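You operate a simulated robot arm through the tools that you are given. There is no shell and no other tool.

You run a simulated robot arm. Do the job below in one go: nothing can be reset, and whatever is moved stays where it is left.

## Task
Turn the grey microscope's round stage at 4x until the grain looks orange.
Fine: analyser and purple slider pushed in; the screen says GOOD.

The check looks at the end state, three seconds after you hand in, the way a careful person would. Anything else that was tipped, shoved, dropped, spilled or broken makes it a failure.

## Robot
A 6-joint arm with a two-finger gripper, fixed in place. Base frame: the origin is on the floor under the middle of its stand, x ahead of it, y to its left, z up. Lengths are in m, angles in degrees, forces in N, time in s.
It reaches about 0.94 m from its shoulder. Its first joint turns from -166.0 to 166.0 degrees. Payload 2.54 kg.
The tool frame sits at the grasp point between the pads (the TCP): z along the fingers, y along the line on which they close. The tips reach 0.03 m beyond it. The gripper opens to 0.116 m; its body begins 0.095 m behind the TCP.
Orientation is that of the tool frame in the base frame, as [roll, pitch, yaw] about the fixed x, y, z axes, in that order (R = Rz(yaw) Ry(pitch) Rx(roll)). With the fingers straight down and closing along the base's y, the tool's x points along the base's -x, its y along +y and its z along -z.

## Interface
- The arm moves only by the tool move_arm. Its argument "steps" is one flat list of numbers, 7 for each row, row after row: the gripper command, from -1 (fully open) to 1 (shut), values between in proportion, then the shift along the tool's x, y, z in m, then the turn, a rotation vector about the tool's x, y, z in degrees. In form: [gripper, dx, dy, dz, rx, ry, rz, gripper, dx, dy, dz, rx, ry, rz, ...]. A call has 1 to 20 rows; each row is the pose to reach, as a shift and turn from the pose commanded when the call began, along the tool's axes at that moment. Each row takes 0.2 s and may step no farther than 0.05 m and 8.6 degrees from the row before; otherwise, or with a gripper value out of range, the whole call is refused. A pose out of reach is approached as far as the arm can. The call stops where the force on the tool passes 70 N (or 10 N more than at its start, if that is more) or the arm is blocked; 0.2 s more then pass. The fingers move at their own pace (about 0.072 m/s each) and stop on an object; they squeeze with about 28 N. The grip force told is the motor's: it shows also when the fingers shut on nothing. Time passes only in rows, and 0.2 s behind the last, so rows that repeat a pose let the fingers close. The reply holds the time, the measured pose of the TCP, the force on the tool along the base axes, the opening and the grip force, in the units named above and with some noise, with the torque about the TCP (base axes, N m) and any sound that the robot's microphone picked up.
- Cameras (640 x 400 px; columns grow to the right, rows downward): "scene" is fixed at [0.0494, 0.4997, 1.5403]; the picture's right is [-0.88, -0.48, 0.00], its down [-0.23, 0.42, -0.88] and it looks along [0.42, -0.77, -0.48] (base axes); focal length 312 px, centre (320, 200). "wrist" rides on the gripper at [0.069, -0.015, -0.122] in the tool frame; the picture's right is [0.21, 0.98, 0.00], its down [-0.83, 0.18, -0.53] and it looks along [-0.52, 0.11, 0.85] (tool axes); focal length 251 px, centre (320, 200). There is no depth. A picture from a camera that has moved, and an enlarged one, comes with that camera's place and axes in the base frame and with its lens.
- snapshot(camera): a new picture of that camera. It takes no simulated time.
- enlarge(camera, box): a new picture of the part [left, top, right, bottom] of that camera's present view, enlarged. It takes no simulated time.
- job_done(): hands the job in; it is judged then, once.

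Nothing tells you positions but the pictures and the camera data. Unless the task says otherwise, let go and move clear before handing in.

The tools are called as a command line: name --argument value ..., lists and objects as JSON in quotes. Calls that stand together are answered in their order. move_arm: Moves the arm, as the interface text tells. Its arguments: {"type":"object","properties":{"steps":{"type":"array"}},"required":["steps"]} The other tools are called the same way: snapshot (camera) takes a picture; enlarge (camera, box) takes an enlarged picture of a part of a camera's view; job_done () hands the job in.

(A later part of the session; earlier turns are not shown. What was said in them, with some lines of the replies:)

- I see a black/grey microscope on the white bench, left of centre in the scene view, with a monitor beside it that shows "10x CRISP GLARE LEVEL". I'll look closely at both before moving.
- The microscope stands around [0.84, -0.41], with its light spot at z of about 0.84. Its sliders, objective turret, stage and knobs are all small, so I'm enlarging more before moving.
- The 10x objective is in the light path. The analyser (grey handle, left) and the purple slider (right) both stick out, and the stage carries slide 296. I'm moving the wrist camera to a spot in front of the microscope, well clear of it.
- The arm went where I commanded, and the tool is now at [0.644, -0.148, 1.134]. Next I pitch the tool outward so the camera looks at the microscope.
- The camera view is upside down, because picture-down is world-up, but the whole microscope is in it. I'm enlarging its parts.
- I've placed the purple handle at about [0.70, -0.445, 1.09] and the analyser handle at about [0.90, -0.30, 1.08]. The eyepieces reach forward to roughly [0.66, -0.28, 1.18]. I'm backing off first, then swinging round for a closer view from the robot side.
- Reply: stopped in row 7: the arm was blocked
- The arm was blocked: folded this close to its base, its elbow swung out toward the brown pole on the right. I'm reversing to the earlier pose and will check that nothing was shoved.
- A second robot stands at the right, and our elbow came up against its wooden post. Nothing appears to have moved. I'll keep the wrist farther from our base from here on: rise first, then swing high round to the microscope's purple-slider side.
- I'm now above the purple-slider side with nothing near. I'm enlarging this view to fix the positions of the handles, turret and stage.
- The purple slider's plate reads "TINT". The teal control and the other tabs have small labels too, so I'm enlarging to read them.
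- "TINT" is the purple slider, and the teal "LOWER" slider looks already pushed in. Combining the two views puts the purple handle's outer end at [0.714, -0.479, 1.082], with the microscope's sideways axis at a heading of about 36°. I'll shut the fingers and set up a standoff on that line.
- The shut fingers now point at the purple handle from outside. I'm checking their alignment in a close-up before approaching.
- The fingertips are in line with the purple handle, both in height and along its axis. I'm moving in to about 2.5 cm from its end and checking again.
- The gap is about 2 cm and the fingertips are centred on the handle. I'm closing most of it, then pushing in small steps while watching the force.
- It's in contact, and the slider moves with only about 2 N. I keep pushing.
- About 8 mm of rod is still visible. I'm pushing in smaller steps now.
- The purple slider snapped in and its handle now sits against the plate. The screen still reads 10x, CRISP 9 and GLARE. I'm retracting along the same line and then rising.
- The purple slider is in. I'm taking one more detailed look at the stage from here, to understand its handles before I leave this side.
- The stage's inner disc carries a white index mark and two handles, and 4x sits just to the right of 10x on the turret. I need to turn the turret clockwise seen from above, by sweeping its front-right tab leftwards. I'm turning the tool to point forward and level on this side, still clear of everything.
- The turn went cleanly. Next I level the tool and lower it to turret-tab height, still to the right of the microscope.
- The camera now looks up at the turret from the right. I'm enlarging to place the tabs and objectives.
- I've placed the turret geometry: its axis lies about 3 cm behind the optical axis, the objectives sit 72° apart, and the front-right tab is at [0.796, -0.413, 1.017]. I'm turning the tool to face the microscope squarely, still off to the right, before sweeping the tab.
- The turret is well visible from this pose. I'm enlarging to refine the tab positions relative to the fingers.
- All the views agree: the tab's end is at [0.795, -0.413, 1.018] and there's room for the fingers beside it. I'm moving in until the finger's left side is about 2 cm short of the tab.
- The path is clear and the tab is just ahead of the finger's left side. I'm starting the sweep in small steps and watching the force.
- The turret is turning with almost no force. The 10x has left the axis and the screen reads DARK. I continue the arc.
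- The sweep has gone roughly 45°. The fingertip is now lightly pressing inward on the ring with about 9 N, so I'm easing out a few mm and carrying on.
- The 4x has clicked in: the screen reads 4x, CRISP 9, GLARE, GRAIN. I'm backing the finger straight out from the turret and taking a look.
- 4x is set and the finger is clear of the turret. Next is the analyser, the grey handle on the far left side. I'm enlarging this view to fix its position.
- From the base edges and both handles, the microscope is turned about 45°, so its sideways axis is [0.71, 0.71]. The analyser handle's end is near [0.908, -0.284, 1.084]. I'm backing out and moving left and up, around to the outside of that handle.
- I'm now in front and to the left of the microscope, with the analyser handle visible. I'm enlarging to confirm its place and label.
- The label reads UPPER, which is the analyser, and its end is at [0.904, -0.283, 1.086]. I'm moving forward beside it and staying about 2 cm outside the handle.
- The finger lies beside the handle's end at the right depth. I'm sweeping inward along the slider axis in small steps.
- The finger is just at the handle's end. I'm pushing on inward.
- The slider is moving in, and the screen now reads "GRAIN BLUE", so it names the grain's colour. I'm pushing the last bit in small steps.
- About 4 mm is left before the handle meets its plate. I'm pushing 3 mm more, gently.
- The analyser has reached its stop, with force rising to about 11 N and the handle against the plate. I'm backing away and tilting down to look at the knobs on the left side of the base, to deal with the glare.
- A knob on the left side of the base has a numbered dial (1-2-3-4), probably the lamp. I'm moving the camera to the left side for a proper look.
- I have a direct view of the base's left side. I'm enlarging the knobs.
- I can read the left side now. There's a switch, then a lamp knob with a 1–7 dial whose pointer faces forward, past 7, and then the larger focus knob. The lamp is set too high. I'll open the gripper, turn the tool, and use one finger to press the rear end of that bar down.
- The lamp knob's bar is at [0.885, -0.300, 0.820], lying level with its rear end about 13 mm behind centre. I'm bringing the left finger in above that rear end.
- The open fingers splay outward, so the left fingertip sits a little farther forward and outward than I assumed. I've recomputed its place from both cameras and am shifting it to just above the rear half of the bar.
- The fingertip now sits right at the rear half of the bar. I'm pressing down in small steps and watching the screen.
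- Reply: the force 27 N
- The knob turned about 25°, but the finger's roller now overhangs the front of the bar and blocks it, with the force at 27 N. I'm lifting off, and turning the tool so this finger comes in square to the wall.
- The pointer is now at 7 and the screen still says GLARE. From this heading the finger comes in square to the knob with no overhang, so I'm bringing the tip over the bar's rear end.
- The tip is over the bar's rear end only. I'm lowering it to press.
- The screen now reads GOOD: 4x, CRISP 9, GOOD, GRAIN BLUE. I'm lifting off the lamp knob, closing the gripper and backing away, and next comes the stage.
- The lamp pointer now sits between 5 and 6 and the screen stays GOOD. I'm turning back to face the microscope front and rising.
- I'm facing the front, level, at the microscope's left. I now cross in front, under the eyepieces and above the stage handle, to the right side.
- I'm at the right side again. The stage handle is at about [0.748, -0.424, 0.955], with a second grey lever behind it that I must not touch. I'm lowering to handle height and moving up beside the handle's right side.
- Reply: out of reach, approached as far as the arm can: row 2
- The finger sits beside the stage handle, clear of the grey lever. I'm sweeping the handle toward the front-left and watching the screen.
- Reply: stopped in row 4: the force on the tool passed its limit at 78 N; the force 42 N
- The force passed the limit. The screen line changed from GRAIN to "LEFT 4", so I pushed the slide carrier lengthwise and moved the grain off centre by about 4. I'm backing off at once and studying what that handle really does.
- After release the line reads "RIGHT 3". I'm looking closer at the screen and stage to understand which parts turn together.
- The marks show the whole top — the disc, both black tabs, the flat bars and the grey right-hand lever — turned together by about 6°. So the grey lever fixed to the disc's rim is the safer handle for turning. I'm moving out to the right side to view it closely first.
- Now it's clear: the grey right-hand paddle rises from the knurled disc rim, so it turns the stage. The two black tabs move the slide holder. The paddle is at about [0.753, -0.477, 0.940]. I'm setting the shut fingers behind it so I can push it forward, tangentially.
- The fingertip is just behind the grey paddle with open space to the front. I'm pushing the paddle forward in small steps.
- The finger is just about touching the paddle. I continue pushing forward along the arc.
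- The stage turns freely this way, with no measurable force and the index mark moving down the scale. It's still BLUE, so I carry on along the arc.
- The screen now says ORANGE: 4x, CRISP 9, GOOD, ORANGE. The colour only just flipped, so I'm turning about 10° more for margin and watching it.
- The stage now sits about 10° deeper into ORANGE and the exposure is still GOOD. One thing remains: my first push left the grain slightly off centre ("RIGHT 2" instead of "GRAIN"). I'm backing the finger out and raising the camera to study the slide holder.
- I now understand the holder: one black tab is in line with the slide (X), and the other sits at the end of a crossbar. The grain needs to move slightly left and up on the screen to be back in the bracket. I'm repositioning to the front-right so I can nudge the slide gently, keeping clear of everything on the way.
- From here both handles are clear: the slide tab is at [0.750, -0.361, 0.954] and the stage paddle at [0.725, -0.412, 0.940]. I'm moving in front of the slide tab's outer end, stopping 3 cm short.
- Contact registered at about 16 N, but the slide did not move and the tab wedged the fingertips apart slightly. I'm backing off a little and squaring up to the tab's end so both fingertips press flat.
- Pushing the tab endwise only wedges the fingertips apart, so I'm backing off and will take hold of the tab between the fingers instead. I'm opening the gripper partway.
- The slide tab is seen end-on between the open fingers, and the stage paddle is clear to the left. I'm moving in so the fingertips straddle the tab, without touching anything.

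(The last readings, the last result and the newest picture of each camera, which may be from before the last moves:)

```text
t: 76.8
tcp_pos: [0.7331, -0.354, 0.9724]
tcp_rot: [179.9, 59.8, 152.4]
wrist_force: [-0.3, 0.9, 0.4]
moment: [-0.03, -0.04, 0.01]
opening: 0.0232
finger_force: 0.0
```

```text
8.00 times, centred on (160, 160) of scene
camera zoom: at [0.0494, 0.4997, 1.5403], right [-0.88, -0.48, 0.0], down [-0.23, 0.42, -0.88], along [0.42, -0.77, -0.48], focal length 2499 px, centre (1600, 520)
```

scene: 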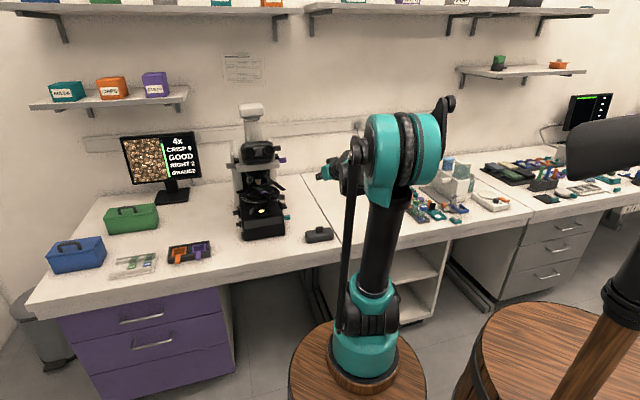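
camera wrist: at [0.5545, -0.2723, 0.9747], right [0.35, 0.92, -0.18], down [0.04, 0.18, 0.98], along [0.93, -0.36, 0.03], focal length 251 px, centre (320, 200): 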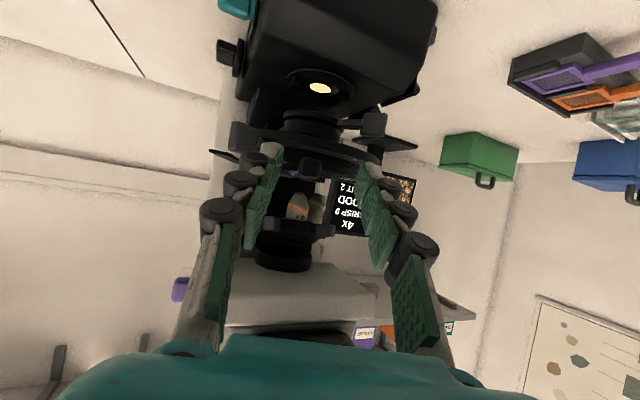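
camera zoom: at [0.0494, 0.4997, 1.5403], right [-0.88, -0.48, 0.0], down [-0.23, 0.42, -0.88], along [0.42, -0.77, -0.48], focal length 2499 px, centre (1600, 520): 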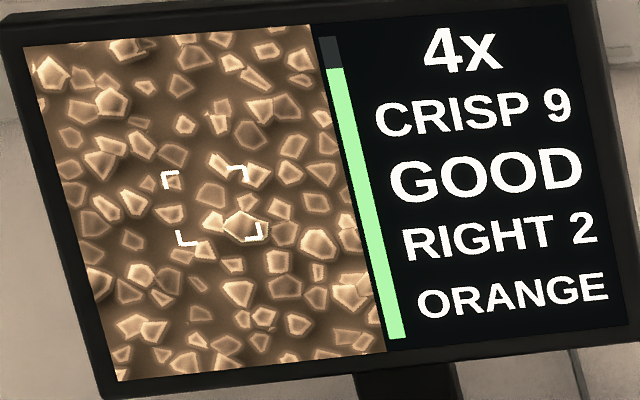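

The tab is centred between the pads. I'm closing onto it.

move_arm --steps '[0.65, 0, 0, 0, 0, 0, 0, 0.7, 0, 0, 0, 0, 0, 0, 0.8, 0, 0, 0, 0, 0, 0, 1, 0, 0, 0, 0, 0, 0]'

enlarge --camera "wrist" --box '[200, 80, 440, 240]'

enlarge --camera "scene" --box '[120, 135, 200, 185]'

```text
t: 77.8
tcp_pos: [0.7338, -0.3534, 0.9726]
tcp_rot: [179.8, 59.8, 152.4]
wrist_force: [0.3, -0.2, 0.7]
moment: [0.04, -0.01, 0.0]
opening: 0.0171
finger_force: 42.7
```

```text
2.50 times, centred on (320, 160) of wrist
camera zoom: at [0.6023, -0.3016, 0.9737], right [0.35, 0.92, -0.18], down [0.04, 0.18, 0.98], along [0.93, -0.36, 0.03], focal length 629 px, centre (320, 300)
```

zoom: 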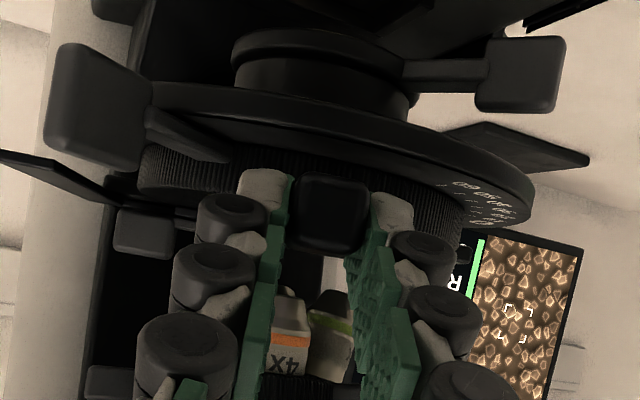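

```text
8.00 times, centred on (160, 160) of scene
camera zoom: at [0.0494, 0.4997, 1.5403], right [-0.88, -0.48, 0.0], down [-0.23, 0.42, -0.88], along [0.42, -0.77, -0.48], focal length 2499 px, centre (1600, 520)
```

zoom: 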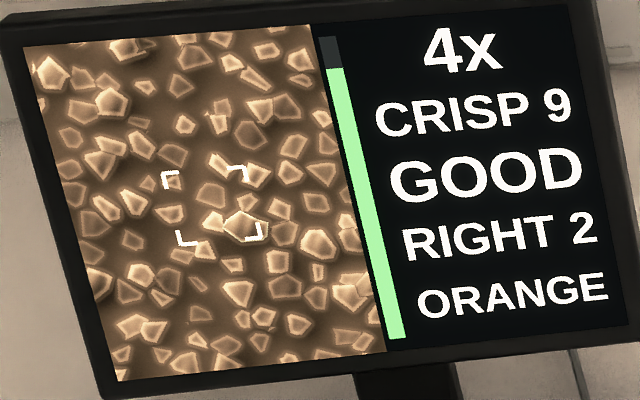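

I have a firm hold on the tab with the view unchanged. I'm testing a tiny 1 mm pull along the slide to see how the picture responds.

move_arm --steps '[1, 0.00025, 0, -0.00043, 0, 0, 0, 1, 0.0005, 0, -0.00087, 0, 0, 0]'

enlarge --camera "scene" --box '[120, 135, 200, 185]'

```text
t: 78.4
tcp_pos: [0.7333, -0.3534, 0.9727]
tcp_rot: [179.8, 59.9, 152.4]
wrist_force: [13.4, -6.9, -0.6]
moment: [0.04, 0.04, -0.03]
opening: 0.0174
finger_force: 42.9
```

```text
8.00 times, centred on (160, 160) of scene
camera zoom: at [0.0494, 0.4997, 1.5403], right [-0.88, -0.48, 0.0], down [-0.23, 0.42, -0.88], along [0.42, -0.77, -0.48], focal length 2499 px, centre (1600, 520)
```

zoom: 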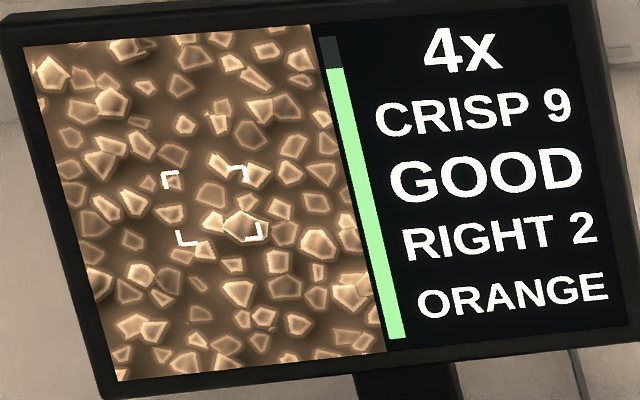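

move_arm --steps '[1, 0.0004, 0, -0.0007, 0, 0, 0, 1, 0.0004, 0, -0.0007, 0, 0, 0]'

enlarge --camera "scene" --box '[120, 135, 200, 185]'

```text
t: 79.0
tcp_pos: [0.733, -0.3536, 0.9716]
tcp_rot: [179.9, 59.8, 152.4]
wrist_force: [24.4, -13.3, 1.3]
moment: [-0.22, -0.51, -0.05]
opening: 0.0173
finger_force: 42.1
```

```text
8.00 times, centred on (160, 160) of scene
camera zoom: at [0.0494, 0.4997, 1.5403], right [-0.88, -0.48, 0.0], down [-0.23, 0.42, -0.88], along [0.42, -0.77, -0.48], focal length 2499 px, centre (1600, 520)
```

zoom: 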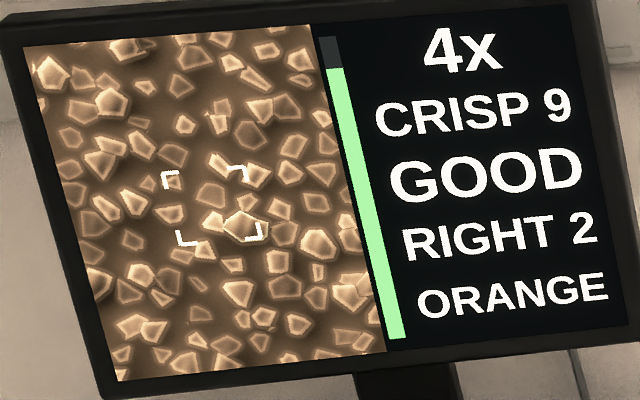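

Along the slide the tab is rigid at 28 N, so I'm releasing that tension. I'm testing a 1 mm sideways move instead.

move_arm --steps '[1, -0.0009, 0, 0.00157, 0, 0, 0, 1, -0.0009, 0.0005, 0.00157, 0, 0, 0, 1, -0.0009, 0.001, 0.00157, 0, 0, 0]'

enlarge --camera "scene" --box '[120, 135, 200, 185]'

```text
t: 79.8
tcp_pos: [0.7325, -0.3528, 0.9721]
tcp_rot: [179.9, 59.9, 152.4]
wrist_force: [0.3, -1.0, 5.3]
moment: [-0.28, -0.5, -0.18]
opening: 0.0172
finger_force: 42.6
```

```text
8.00 times, centred on (160, 160) of scene
camera zoom: at [0.0494, 0.4997, 1.5403], right [-0.88, -0.48, 0.0], down [-0.23, 0.42, -0.88], along [0.42, -0.77, -0.48], focal length 2499 px, centre (1600, 520)
```

zoom: 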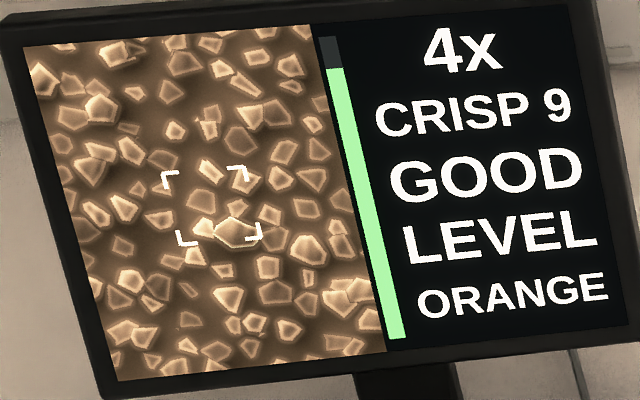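

The sideways move shifts the slide: the line changed from RIGHT 2 to LEVEL, and I note that 10x showed LEVEL at the start. I'm continuing in half-millimetre steps, watching the picture.

move_arm --steps '[1, 0, 0.0005, 0, 0, 0, 0, 1, 0, 0.0005, 0, 0, 0, 0]'

enlarge --camera "scene" --box '[120, 135, 200, 185]'

move_arm --steps '[1, 0, 0.0005, 0, 0, 0, 0, 1, 0, 0.0005, 0, 0, 0, 0]'

enlarge --camera "scene" --box '[120, 135, 200, 185]'

```text
t: 80.4
tcp_pos: [0.733, -0.3518, 0.9726]
tcp_rot: [179.9, 59.9, 152.4]
wrist_force: [-7.5, 2.0, 3.4]
moment: [0.16, 0.29, -0.22]
opening: 0.0171
finger_force: 42.3
```

```text
8.00 times, centred on (160, 160) of scene
camera zoom: at [0.0494, 0.4997, 1.5403], right [-0.88, -0.48, 0.0], down [-0.23, 0.42, -0.88], along [0.42, -0.77, -0.48], focal length 2499 px, centre (1600, 520)
```

zoom: 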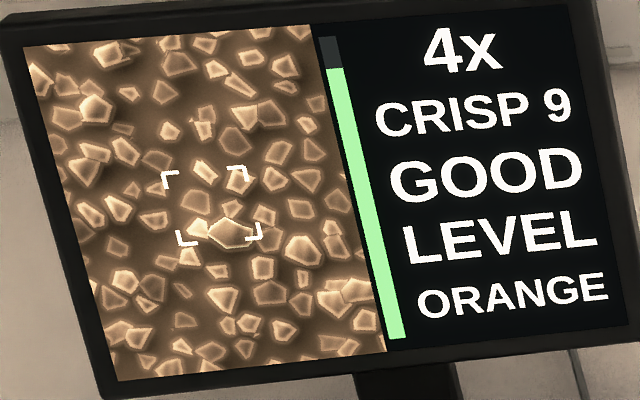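

```text
t: 81.0
tcp_pos: [0.7335, -0.3527, 0.9732]
tcp_rot: [179.8, 59.9, 152.4]
wrist_force: [-10.9, 3.5, 0.4]
moment: [0.36, 0.57, -0.26]
opening: 0.0171
finger_force: 42.7
```

```text
8.00 times, centred on (160, 160) of scene
camera zoom: at [0.0494, 0.4997, 1.5403], right [-0.88, -0.48, 0.0], down [-0.23, 0.42, -0.88], along [0.42, -0.77, -0.48], focal length 2499 px, centre (1600, 520)
```

zoom: 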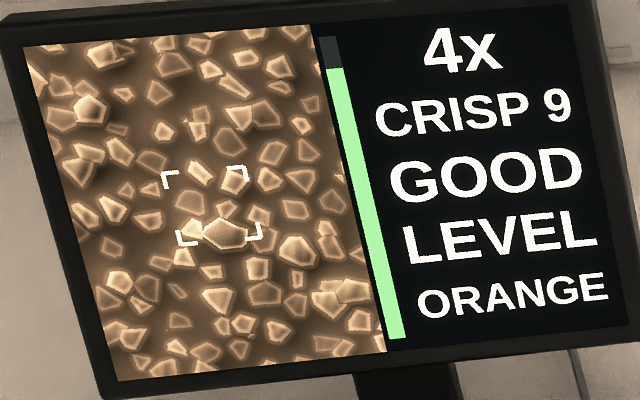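

move_arm --steps '[1, 0.00025, 0.0005, -0.00043, 0, 0, 0, 1, 0.00025, 0.001, -0.00043, 0, 0, 0]'

enlarge --camera "scene" --box '[120, 135, 200, 185]'

move_arm --steps '[1, 0.0002, 0.0005, -0.00035, 0, 0, 0, 1, 0.0002, 0.001, -0.00035, 0, 0, 0]'

enlarge --camera "scene" --box '[120, 135, 200, 185]'

enlarge --camera "wrist" --box '[200, 80, 440, 240]'

```text
t: 81.6
tcp_pos: [0.734, -0.3514, 0.9732]
tcp_rot: [179.9, 59.9, 152.4]
wrist_force: [-8.2, 2.1, 2.4]
moment: [0.41, 0.67, -0.21]
opening: 0.0171
finger_force: 42.7
```

```text
8.00 times, centred on (160, 160) of scene
camera zoom: at [0.0494, 0.4997, 1.5403], right [-0.88, -0.48, 0.0], down [-0.23, 0.42, -0.88], along [0.42, -0.77, -0.48], focal length 2499 px, centre (1600, 520)
```

zoom: 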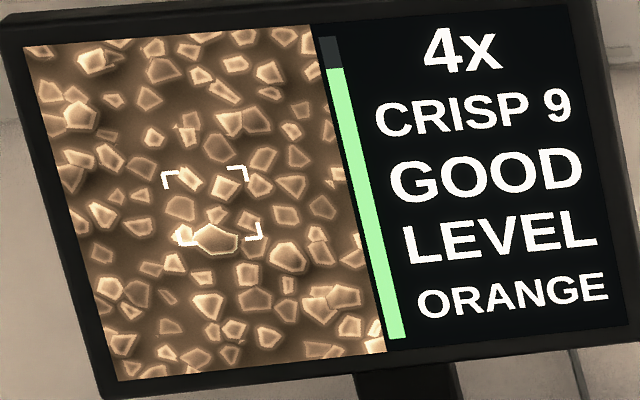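

```text
t: 82.2
tcp_pos: [0.7349, -0.3512, 0.9726]
tcp_rot: [179.8, 60.0, 152.4]
wrist_force: [6.0, -5.5, 3.5]
moment: [0.09, 0.06, -0.19]
opening: 0.0174
finger_force: 43.3
```

```text
8.00 times, centred on (160, 160) of scene
camera zoom: at [0.0494, 0.4997, 1.5403], right [-0.88, -0.48, 0.0], down [-0.23, 0.42, -0.88], along [0.42, -0.77, -0.48], focal length 2499 px, centre (1600, 520)
```

zoom: 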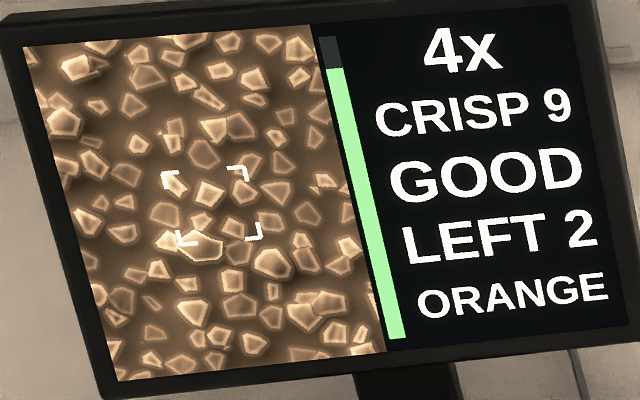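

```text
2.50 times, centred on (320, 160) of wrist
camera zoom: at [0.604, -0.2982, 0.9732], right [0.35, 0.92, -0.18], down [0.04, 0.18, 0.98], along [0.93, -0.36, 0.03], focal length 629 px, centre (320, 300)
```

zoom: 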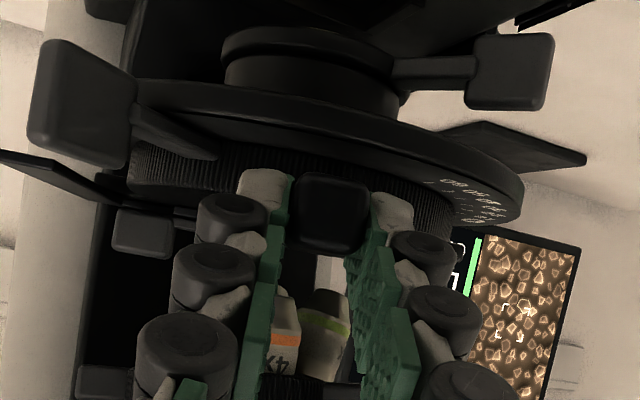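

This settles the geometry. The line gives the big grain's left–right offset in millimetres: LEVEL means within about 1.5 mm, and GRAIN means it's in the bracket both ways. I overshot to LEFT 2, so I'm moving the tab back about 2.7 mm.

move_arm --steps '[1, -0.0002, -0.0009, 0.0003, 0, 0, 0, 1, -0.0003, -0.0018, 0.0005, 0, 0, 0, 1, -0.0004, -0.0027, 0.0006, 0, 0, 0, 1, -0.0004, -0.0027, 0.0006, 0, 0, 0]'

enlarge --camera "scene" --box '[120, 135, 200, 185]'

```text
t: 83.2
tcp_pos: [0.7331, -0.3528, 0.9728]
tcp_rot: [179.7, 60.0, 152.4]
wrist_force: [3.7, -3.2, 4.0]
moment: [-0.23, -0.55, -0.13]
opening: 0.0173
finger_force: 42.1
```

```text
8.00 times, centred on (160, 160) of scene
camera zoom: at [0.0494, 0.4997, 1.5403], right [-0.88, -0.48, 0.0], down [-0.23, 0.42, -0.88], along [0.42, -0.77, -0.48], focal length 2499 px, centre (1600, 520)
```

zoom: 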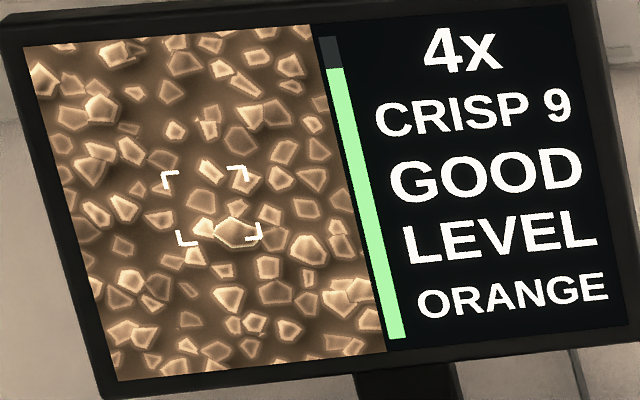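

The picture is back to LEVEL with the grain about 1 mm right. I'm opening gently and withdrawing straight back.

move_arm --steps '[0.65, 0, 0, 0, 0, 0, 0, 0.55, 0, 0, 0, 0, 0, 0, 0.4, 0, 0, 0, 0, 0, 0, 0.138, 0, 0, 0, 0, 0, 0, 0.138, 0, 0, 0, 0, 0, 0]'

enlarge --camera "wrist" --box '[200, 80, 440, 240]'

enlarge --camera "scene" --box '[120, 135, 200, 185]'

```text
t: 84.4
tcp_pos: [0.7333, -0.3529, 0.9719]
tcp_rot: [179.8, 59.9, 152.4]
wrist_force: [0.2, 0.2, 0.4]
moment: [-0.01, 0.0, 0.01]
opening: 0.0501
finger_force: 0.1
```

```text
2.50 times, centred on (320, 160) of wrist
camera zoom: at [0.6026, -0.3007, 0.9734], right [0.35, 0.92, -0.18], down [0.04, 0.18, 0.98], along [0.93, -0.36, 0.03], focal length 629 px, centre (320, 300)
```

zoom: 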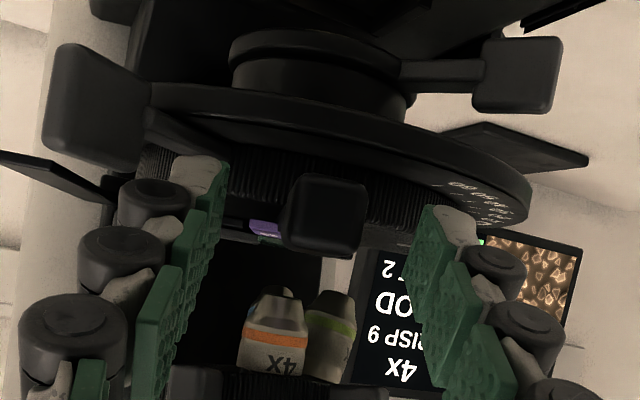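

```text
8.00 times, centred on (160, 160) of scene
camera zoom: at [0.0494, 0.4997, 1.5403], right [-0.88, -0.48, 0.0], down [-0.23, 0.42, -0.88], along [0.42, -0.77, -0.48], focal length 2499 px, centre (1600, 520)
```

zoom: 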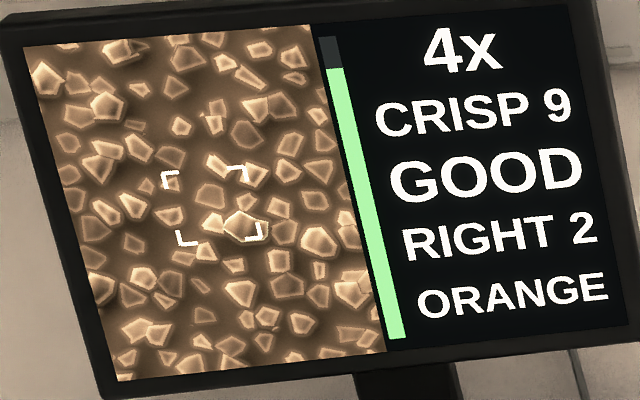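

On release it sprang back to RIGHT 2, so the holder is springy and that move did not stick. I'm testing the opposite way: re-grip, draw the tab a few millimetres the other way, and let it spring back.

move_arm --steps '[0.5, 0, 0, 0, 0, 0, 0, 0.7, 0, 0, 0, 0, 0, 0, 1, 0, 0, 0, 0, 0, 0, 1, 0, 0, 0, 0, 0, 0, 1, 0, -0.001, 0, 0, 0, 0, 1, 0, -0.002, 0, 0, 0, 0, 1, 0, -0.002, 0, 0, 0, 0]'

enlarge --camera "scene" --box '[120, 135, 200, 185]'

enlarge --camera "wrist" --box '[200, 80, 440, 240]'

```text
t: 86.0
tcp_pos: [0.7316, -0.3551, 0.9734]
tcp_rot: [179.9, 60.0, 152.4]
wrist_force: [6.0, 0.1, 0.0]
moment: [-0.01, 0.0, 0.28]
opening: 0.017
finger_force: 42.7
```

```text
8.00 times, centred on (160, 160) of scene
camera zoom: at [0.0494, 0.4997, 1.5403], right [-0.88, -0.48, 0.0], down [-0.23, 0.42, -0.88], along [0.42, -0.77, -0.48], focal length 2499 px, centre (1600, 520)
```

zoom: 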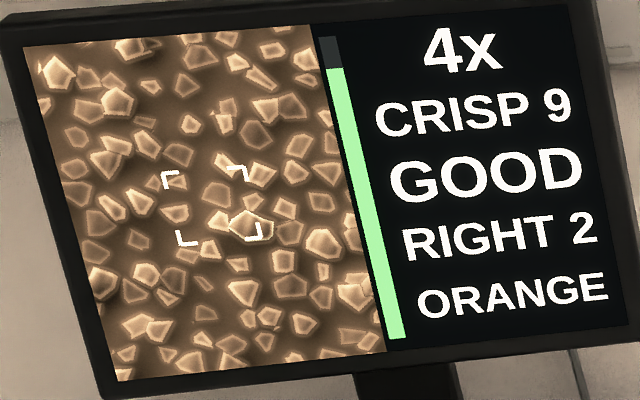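

```text
2.50 times, centred on (320, 160) of wrist
camera zoom: at [0.6018, -0.3023, 0.9734], right [0.35, 0.92, -0.18], down [0.04, 0.18, 0.98], along [0.93, -0.36, 0.03], focal length 629 px, centre (320, 300)
```

zoom: 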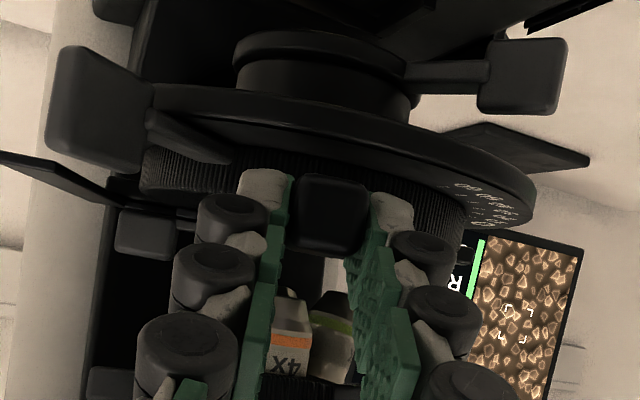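

move_arm --steps '[1, 0, -0.001, 0, 0, 0, 0, 1, 0, -0.002, 0, 0, 0, 0, 1, 0, -0.002, 0, 0, 0, 0]'

enlarge --camera "scene" --box '[120, 135, 200, 185]'

move_arm --steps '[-0.2, 0, 0, 0, 0, 0, 0, -0.2, 0, 0, 0, 0, 0, 0, 0.138, 0, 0, 0, 0, 0, 0]'

enlarge --camera "scene" --box '[120, 135, 200, 185]'

```text
t: 86.8
tcp_pos: [0.7322, -0.355, 0.9728]
tcp_rot: [179.8, 59.9, 152.5]
wrist_force: [4.0, 5.3, -1.5]
moment: [-0.26, -0.22, 0.7]
opening: 0.0172
finger_force: 42.7
```

```text
8.00 times, centred on (160, 160) of scene
camera zoom: at [0.0494, 0.4997, 1.5403], right [-0.88, -0.48, 0.0], down [-0.23, 0.42, -0.88], along [0.42, -0.77, -0.48], focal length 2499 px, centre (1600, 520)
```

zoom: 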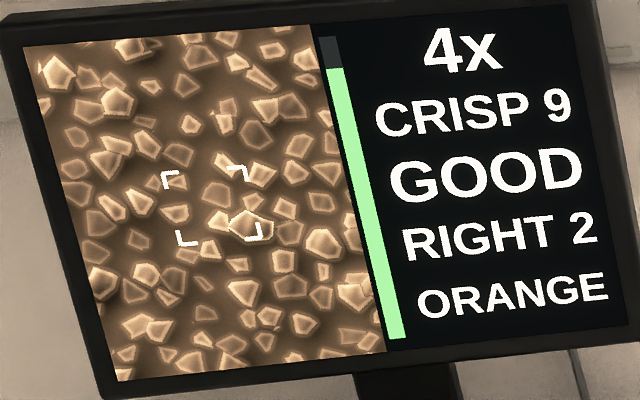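

```text
t: 87.6
tcp_pos: [0.7319, -0.356, 0.9735]
tcp_rot: [179.9, 59.8, 152.4]
wrist_force: [0.8, 0.5, 0.2]
moment: [-0.01, 0.0, 0.03]
opening: 0.0502
finger_force: 0.0
```

```text
8.00 times, centred on (160, 160) of scene
camera zoom: at [0.0494, 0.4997, 1.5403], right [-0.88, -0.48, 0.0], down [-0.23, 0.42, -0.88], along [0.42, -0.77, -0.48], focal length 2499 px, centre (1600, 520)
```

zoom: 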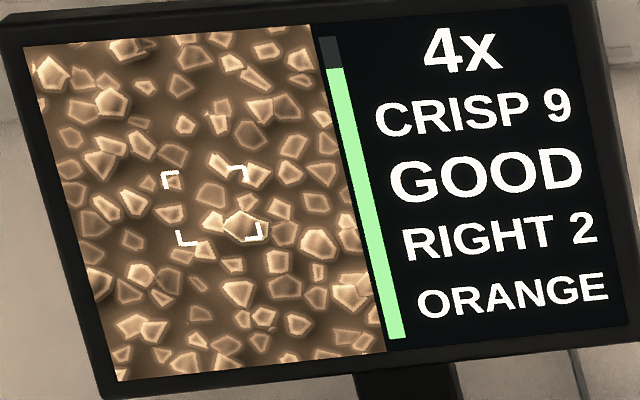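

It returns to the same rest position from both sides, so this tab is a spring clip. My first push must have slipped the slide slightly within it. I'm backing the gripper off the tab and looking closely at how the slide sits.

move_arm --steps '[0.138, 0.004, 0, -0.02, 0, 0, 0, 0.138, 0.008, 0, -0.045, 0, 0, 0, 0.138, -0.01, 0, -0.08, 0, 0, 0]'

enlarge --camera "scene" --box '[248, 183, 284, 208]'

enlarge --camera "wrist" --box '[240, 100, 400, 200]'

```text
t: 88.4
tcp_pos: [0.6746, -0.3292, 1.0228]
tcp_rot: [179.9, 59.9, 152.4]
wrist_force: [0.8, 0.0, -0.8]
moment: [0.0, 0.02, -0.05]
opening: 0.0498
finger_force: 0.0
```

```text
16.00 times, centred on (266, 196) of scene
camera zoom: at [0.0494, 0.4997, 1.5403], right [-0.88, -0.48, 0.0], down [-0.23, 0.42, -0.88], along [0.42, -0.77, -0.48], focal length 4998 px, centre (1184, 272)
```

zoom: 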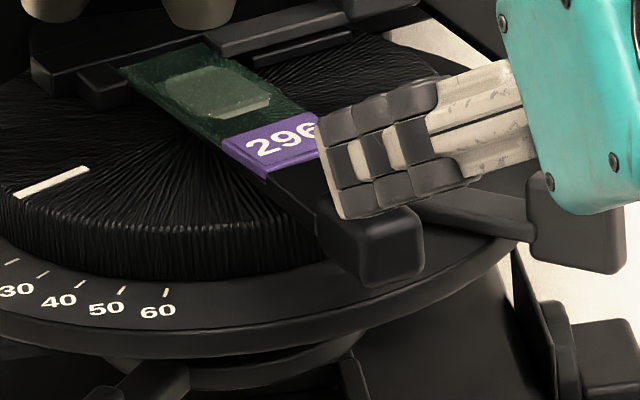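

```text
4.00 times, centred on (320, 150) of wrist
camera zoom: at [0.5433, -0.2768, 1.0237], right [0.35, 0.92, -0.18], down [0.04, 0.18, 0.98], along [0.93, -0.36, 0.03], focal length 1006 px, centre (320, 400)
```

zoom: 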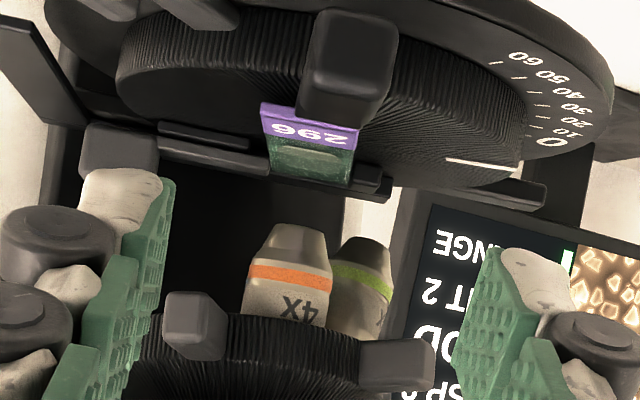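

Before giving up on centring, one more controlled test: grip again and press the tab harder toward its stop. If the slide slips relative to the clip, it will come back better centred on release. I'm re-approaching first.

move_arm --steps '[0.138, 0.018, 0, 0.035, 0, 0, 0, 0.138, 0.014, 0, 0.06, 0, 0, 0, 0.138, 0.01, 0, 0.08, 0, 0, 0, 0.5, 0.01, 0, 0.08, 0, 0, 0, 0.7, 0.01, 0, 0.08, 0, 0, 0, 1, 0.01, 0, 0.08, 0, 0, 0, 1, 0.01, 0, 0.08, 0, 0, 0]'

enlarge --camera "wrist" --box '[200, 80, 440, 240]'

enlarge --camera "scene" --box '[120, 135, 200, 185]'

```text
t: 90.0
tcp_pos: [0.7307, -0.3572, 0.974]
tcp_rot: [179.9, 59.9, 152.5]
wrist_force: [4.9, 5.3, -0.4]
moment: [-0.26, 0.11, 0.82]
opening: 0.0174
finger_force: 42.8
```

```text
2.50 times, centred on (320, 160) of wrist
camera zoom: at [0.6005, -0.3055, 0.9751], right [0.35, 0.92, -0.18], down [0.04, 0.18, 0.98], along [0.93, -0.36, 0.03], focal length 629 px, centre (320, 300)
```

zoom: 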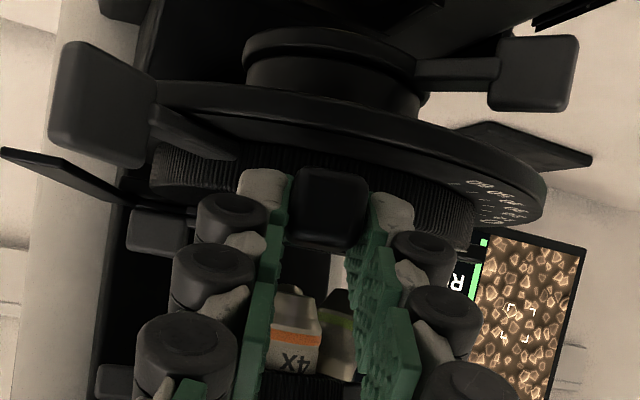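

```text
8.00 times, centred on (160, 160) of scene
camera zoom: at [0.0494, 0.4997, 1.5403], right [-0.88, -0.48, 0.0], down [-0.23, 0.42, -0.88], along [0.42, -0.77, -0.48], focal length 2499 px, centre (1600, 520)
```

zoom: 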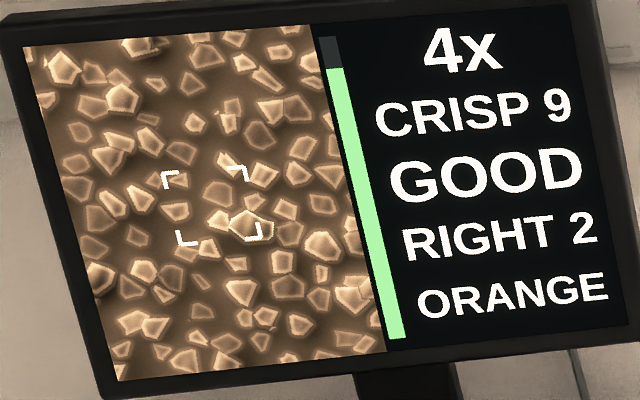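

The rotor yields slightly when pressed that way, so I'm returning the tab to neutral while gripped. Then I'll try a firmer but limited inward push along the slide, since the grain also sits outward along that axis.

move_arm --steps '[1, 0, 0.001, 0, 0, 0, 0, 1, 0, 0.002, 0, 0, 0, 0, 1, 0, 0.003, 0, 0, 0, 0, 1, -0.0005, 0.003, 0.00087, 0, 0, 0]'

enlarge --camera "scene" --box '[120, 135, 200, 185]'

move_arm --steps '[1, -0.0003, 0, 0.0005, 0, 0, 0, 1, -0.0005, 0, 0.00087, 0, 0, 0]'

enlarge --camera "scene" --box '[120, 135, 200, 185]'

```text
t: 91.0
tcp_pos: [0.7337, -0.3535, 0.9729]
tcp_rot: [179.9, 60.0, 152.4]
wrist_force: [-12.0, 4.7, 7.7]
moment: [-0.29, -0.39, -0.11]
opening: 0.0173
finger_force: 43.1
```

```text
8.00 times, centred on (160, 160) of scene
camera zoom: at [0.0494, 0.4997, 1.5403], right [-0.88, -0.48, 0.0], down [-0.23, 0.42, -0.88], along [0.42, -0.77, -0.48], focal length 2499 px, centre (1600, 520)
```

zoom: 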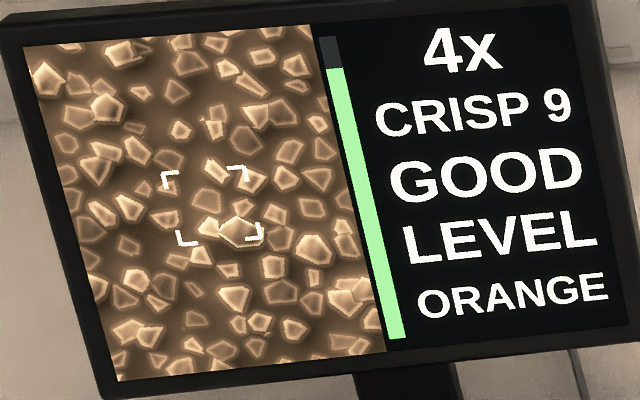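

```text
t: 91.6
tcp_pos: [0.7331, -0.3542, 0.973]
tcp_rot: [179.9, 59.9, 152.4]
wrist_force: [-21.6, 10.0, 8.7]
moment: [-0.03, -0.04, -0.1]
opening: 0.0168
finger_force: 42.4
```

```text
8.00 times, centred on (160, 160) of scene
camera zoom: at [0.0494, 0.4997, 1.5403], right [-0.88, -0.48, 0.0], down [-0.23, 0.42, -0.88], along [0.42, -0.77, -0.48], focal length 2499 px, centre (1600, 520)
```

zoom: 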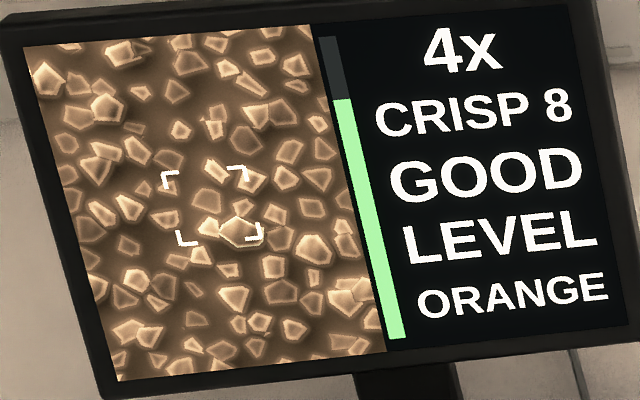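

That only flexes the stage — the sharpness dipped to 8 and the slide did not move — so I'm stopping that. I'm easing off, opening, and checking that everything returns.

move_arm --steps '[1, 0.001, 0, -0.0017, 0, 0, 0, 0.65, 0.001, 0, -0.0017, 0, 0, 0, 0.5, 0.001, 0, -0.0017, 0, 0, 0, 0.138, 0.001, 0, -0.0017, 0, 0, 0, 0.138, 0.001, 0, -0.0017, 0, 0, 0]'

enlarge --camera "scene" --box '[120, 135, 200, 185]'

enlarge --camera "wrist" --box '[200, 80, 440, 240]'

```text
t: 92.8
tcp_pos: [0.7319, -0.3524, 0.9726]
tcp_rot: [180.0, 59.9, 152.4]
wrist_force: [-0.7, 0.4, -0.1]
moment: [0.01, 0.03, 0.01]
opening: 0.0501
finger_force: 0.1
```

```text
8.00 times, centred on (160, 160) of scene
camera zoom: at [0.0494, 0.4997, 1.5403], right [-0.88, -0.48, 0.0], down [-0.23, 0.42, -0.88], along [0.42, -0.77, -0.48], focal length 2499 px, centre (1600, 520)
```

zoom: 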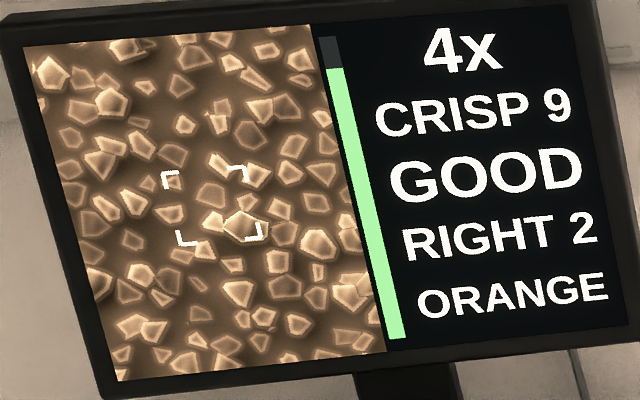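

```text
2.50 times, centred on (320, 160) of wrist
camera zoom: at [0.602, -0.3016, 0.9735], right [0.35, 0.92, -0.18], down [0.04, 0.18, 0.98], along [0.93, -0.36, 0.03], focal length 629 px, centre (320, 300)
```

zoom: 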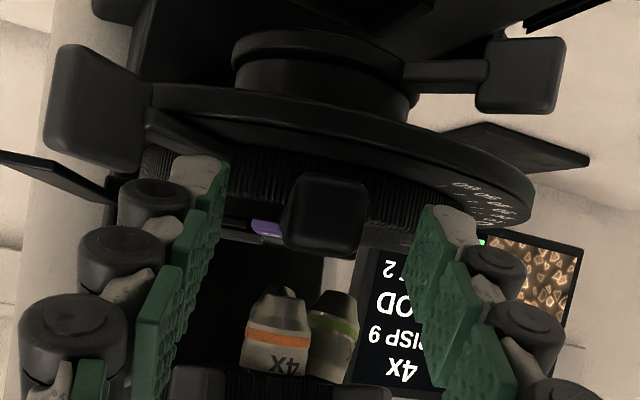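

Everything returned: 4x, CRISP 9, GOOD, ORANGE. The grain's small offset is inherent to its distance from the turning axis, and forcing it risks the focus, so I'm leaving it. I'm withdrawing clear of the microscope.

move_arm --steps '[0.138, 0.015, 0, -0.026, 0, 0, 0, 0.138, 0.03, 0, -0.052, 0, 0, 0, 0.138, 0.004, 0, -0.067, 0, 0, 0, 0.138, -0.009, 0, -0.0745, 0, 0, 0, 0.138, -0.009, -0.04, -0.0745, 0, 0, 0, 0.138, -0.009, -0.08, -0.0745, 0, 0, 0, 0.138, -0.009, -0.12, -0.0745, 0, 0, 0, 0.138, -0.009, -0.16, -0.0745, 0, 0, 0]'

snapshot --camera "scene"

enlarge --camera "scene" --box '[110, 120, 310, 245]'

```text
t: 94.6
tcp_pos: [0.6051, -0.4669, 1.019]
tcp_rot: [179.9, 59.9, 152.5]
wrist_force: [-0.1, 0.2, -0.4]
moment: [0.01, -0.01, -0.01]
opening: 0.05
finger_force: 0.0
```

```text
taken
```

scene: 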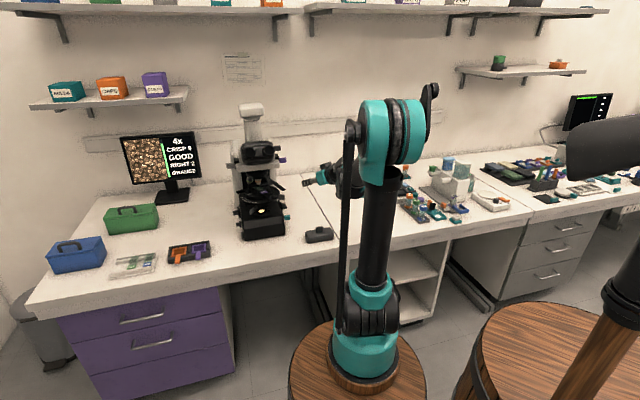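

```text
3.20 times, centred on (210, 182) of scene
camera zoom: at [0.0494, 0.4997, 1.5403], right [-0.88, -0.48, 0.0], down [-0.23, 0.42, -0.88], along [0.42, -0.77, -0.48], focal length 1000 px, centre (672, 256)
```

zoom: 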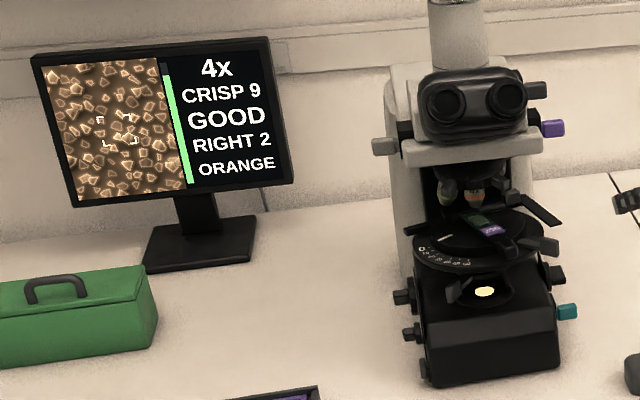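

The scene is clear: both sliders are in, and the screen reads 4x, CRISP 9, GOOD, ORANGE. I'm raising the arm well away from the microscope for a final check.

move_arm --steps '[0.138, -0.0242, -0.0102, -0.03, 0, 0, 0, 0.138, -0.0485, -0.0203, -0.06, 0, 0, 0, 0.138, -0.0727, -0.0305, -0.09, 0, 0, 0, 0.138, -0.097, -0.0406, -0.12, 0, 0, 0, 0.138, -0.1212, -0.0508, -0.1501, 0, 0, 0]'

snapshot --camera "scene"

enlarge --camera "scene" --box '[110, 120, 310, 245]'

enlarge --camera "scene" --box '[225, 140, 300, 190]'

```text
t: 95.8
tcp_pos: [0.5211, -0.4822, 1.2]
tcp_rot: [179.9, 59.9, 152.5]
wrist_force: [-1.0, -0.4, 1.2]
moment: [0.0, 0.02, 0.01]
opening: 0.0499
finger_force: 0.1
```

```text
taken
```

scene: 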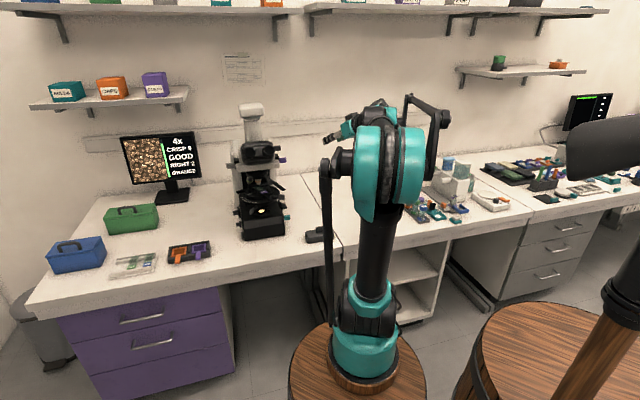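

```text
3.20 times, centred on (210, 182) of scene
camera zoom: at [0.0494, 0.4997, 1.5403], right [-0.88, -0.48, 0.0], down [-0.23, 0.42, -0.88], along [0.42, -0.77, -0.48], focal length 1000 px, centre (672, 256)
```

zoom: 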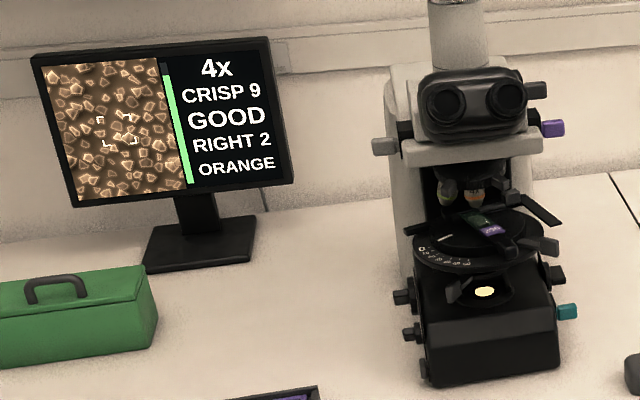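

```text
8.00 times, centred on (262, 165) of scene
camera zoom: at [0.0494, 0.4997, 1.5403], right [-0.88, -0.48, 0.0], down [-0.23, 0.42, -0.88], along [0.42, -0.77, -0.48], focal length 2499 px, centre (780, 480)
```

zoom: 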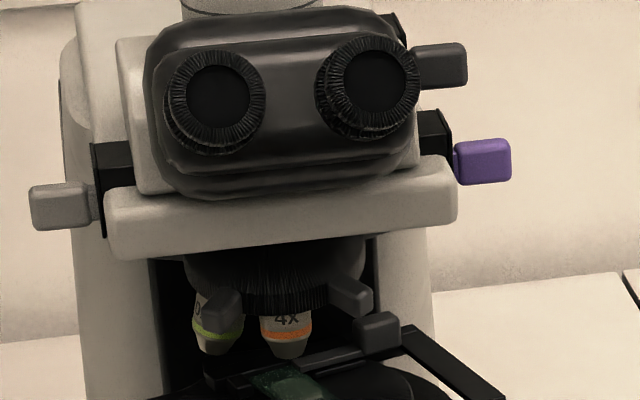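

I turned the round stage at 4x and the screen reads 4x, CRISP 9, GOOD and ORANGE. The analyser and the purple slider are both pushed in, and the lamp is turned down so there is no glare. The microscope and the bench items sit where they started, and the arm is clear.

My first push on the stage hit the slide clip instead of the turning paddle. The slide seems to have slipped a couple of millimetres, so the screen reads "RIGHT 2" where it read "GRAIN" before. I could not centre it again without flexing the stage, so I left it. I'm handing in now.

job_done

```text
The job is handed in.
```

The grain now looks orange at 4x, and the screen reads 4x, CRISP 9, GOOD and ORANGE. The grain is not quite centred, though: the screen says "RIGHT 2" where it said "GRAIN" before I touched the stage.

- **Set-up:** I turned the turret from 10x to 4x. The analyser and the purple slider are both pushed in to their stops. I turned the lamp down from past 7 to between 5 and 6, which cleared the glare.
- **Stage:** I turned it with the grey paddle on its rim, about 10° past where the colour changed, so it should stay orange.
- **Off-centre grain:** my first push on the stage hit a black tab on the slide holder by mistake, at about 78 N. The slide seems to have slipped a couple of millimetres. I tried to move it back, but it sprang back each time and pressing harder began to blur the focus, so I left it.
- **Other contact:** early on, the arm was blocked, I think by its elbow touching the second robot's wooden post. I backed off at once and saw nothing out of place.

The microscope and the items on the bench look to be where they started, and the arm is clear.
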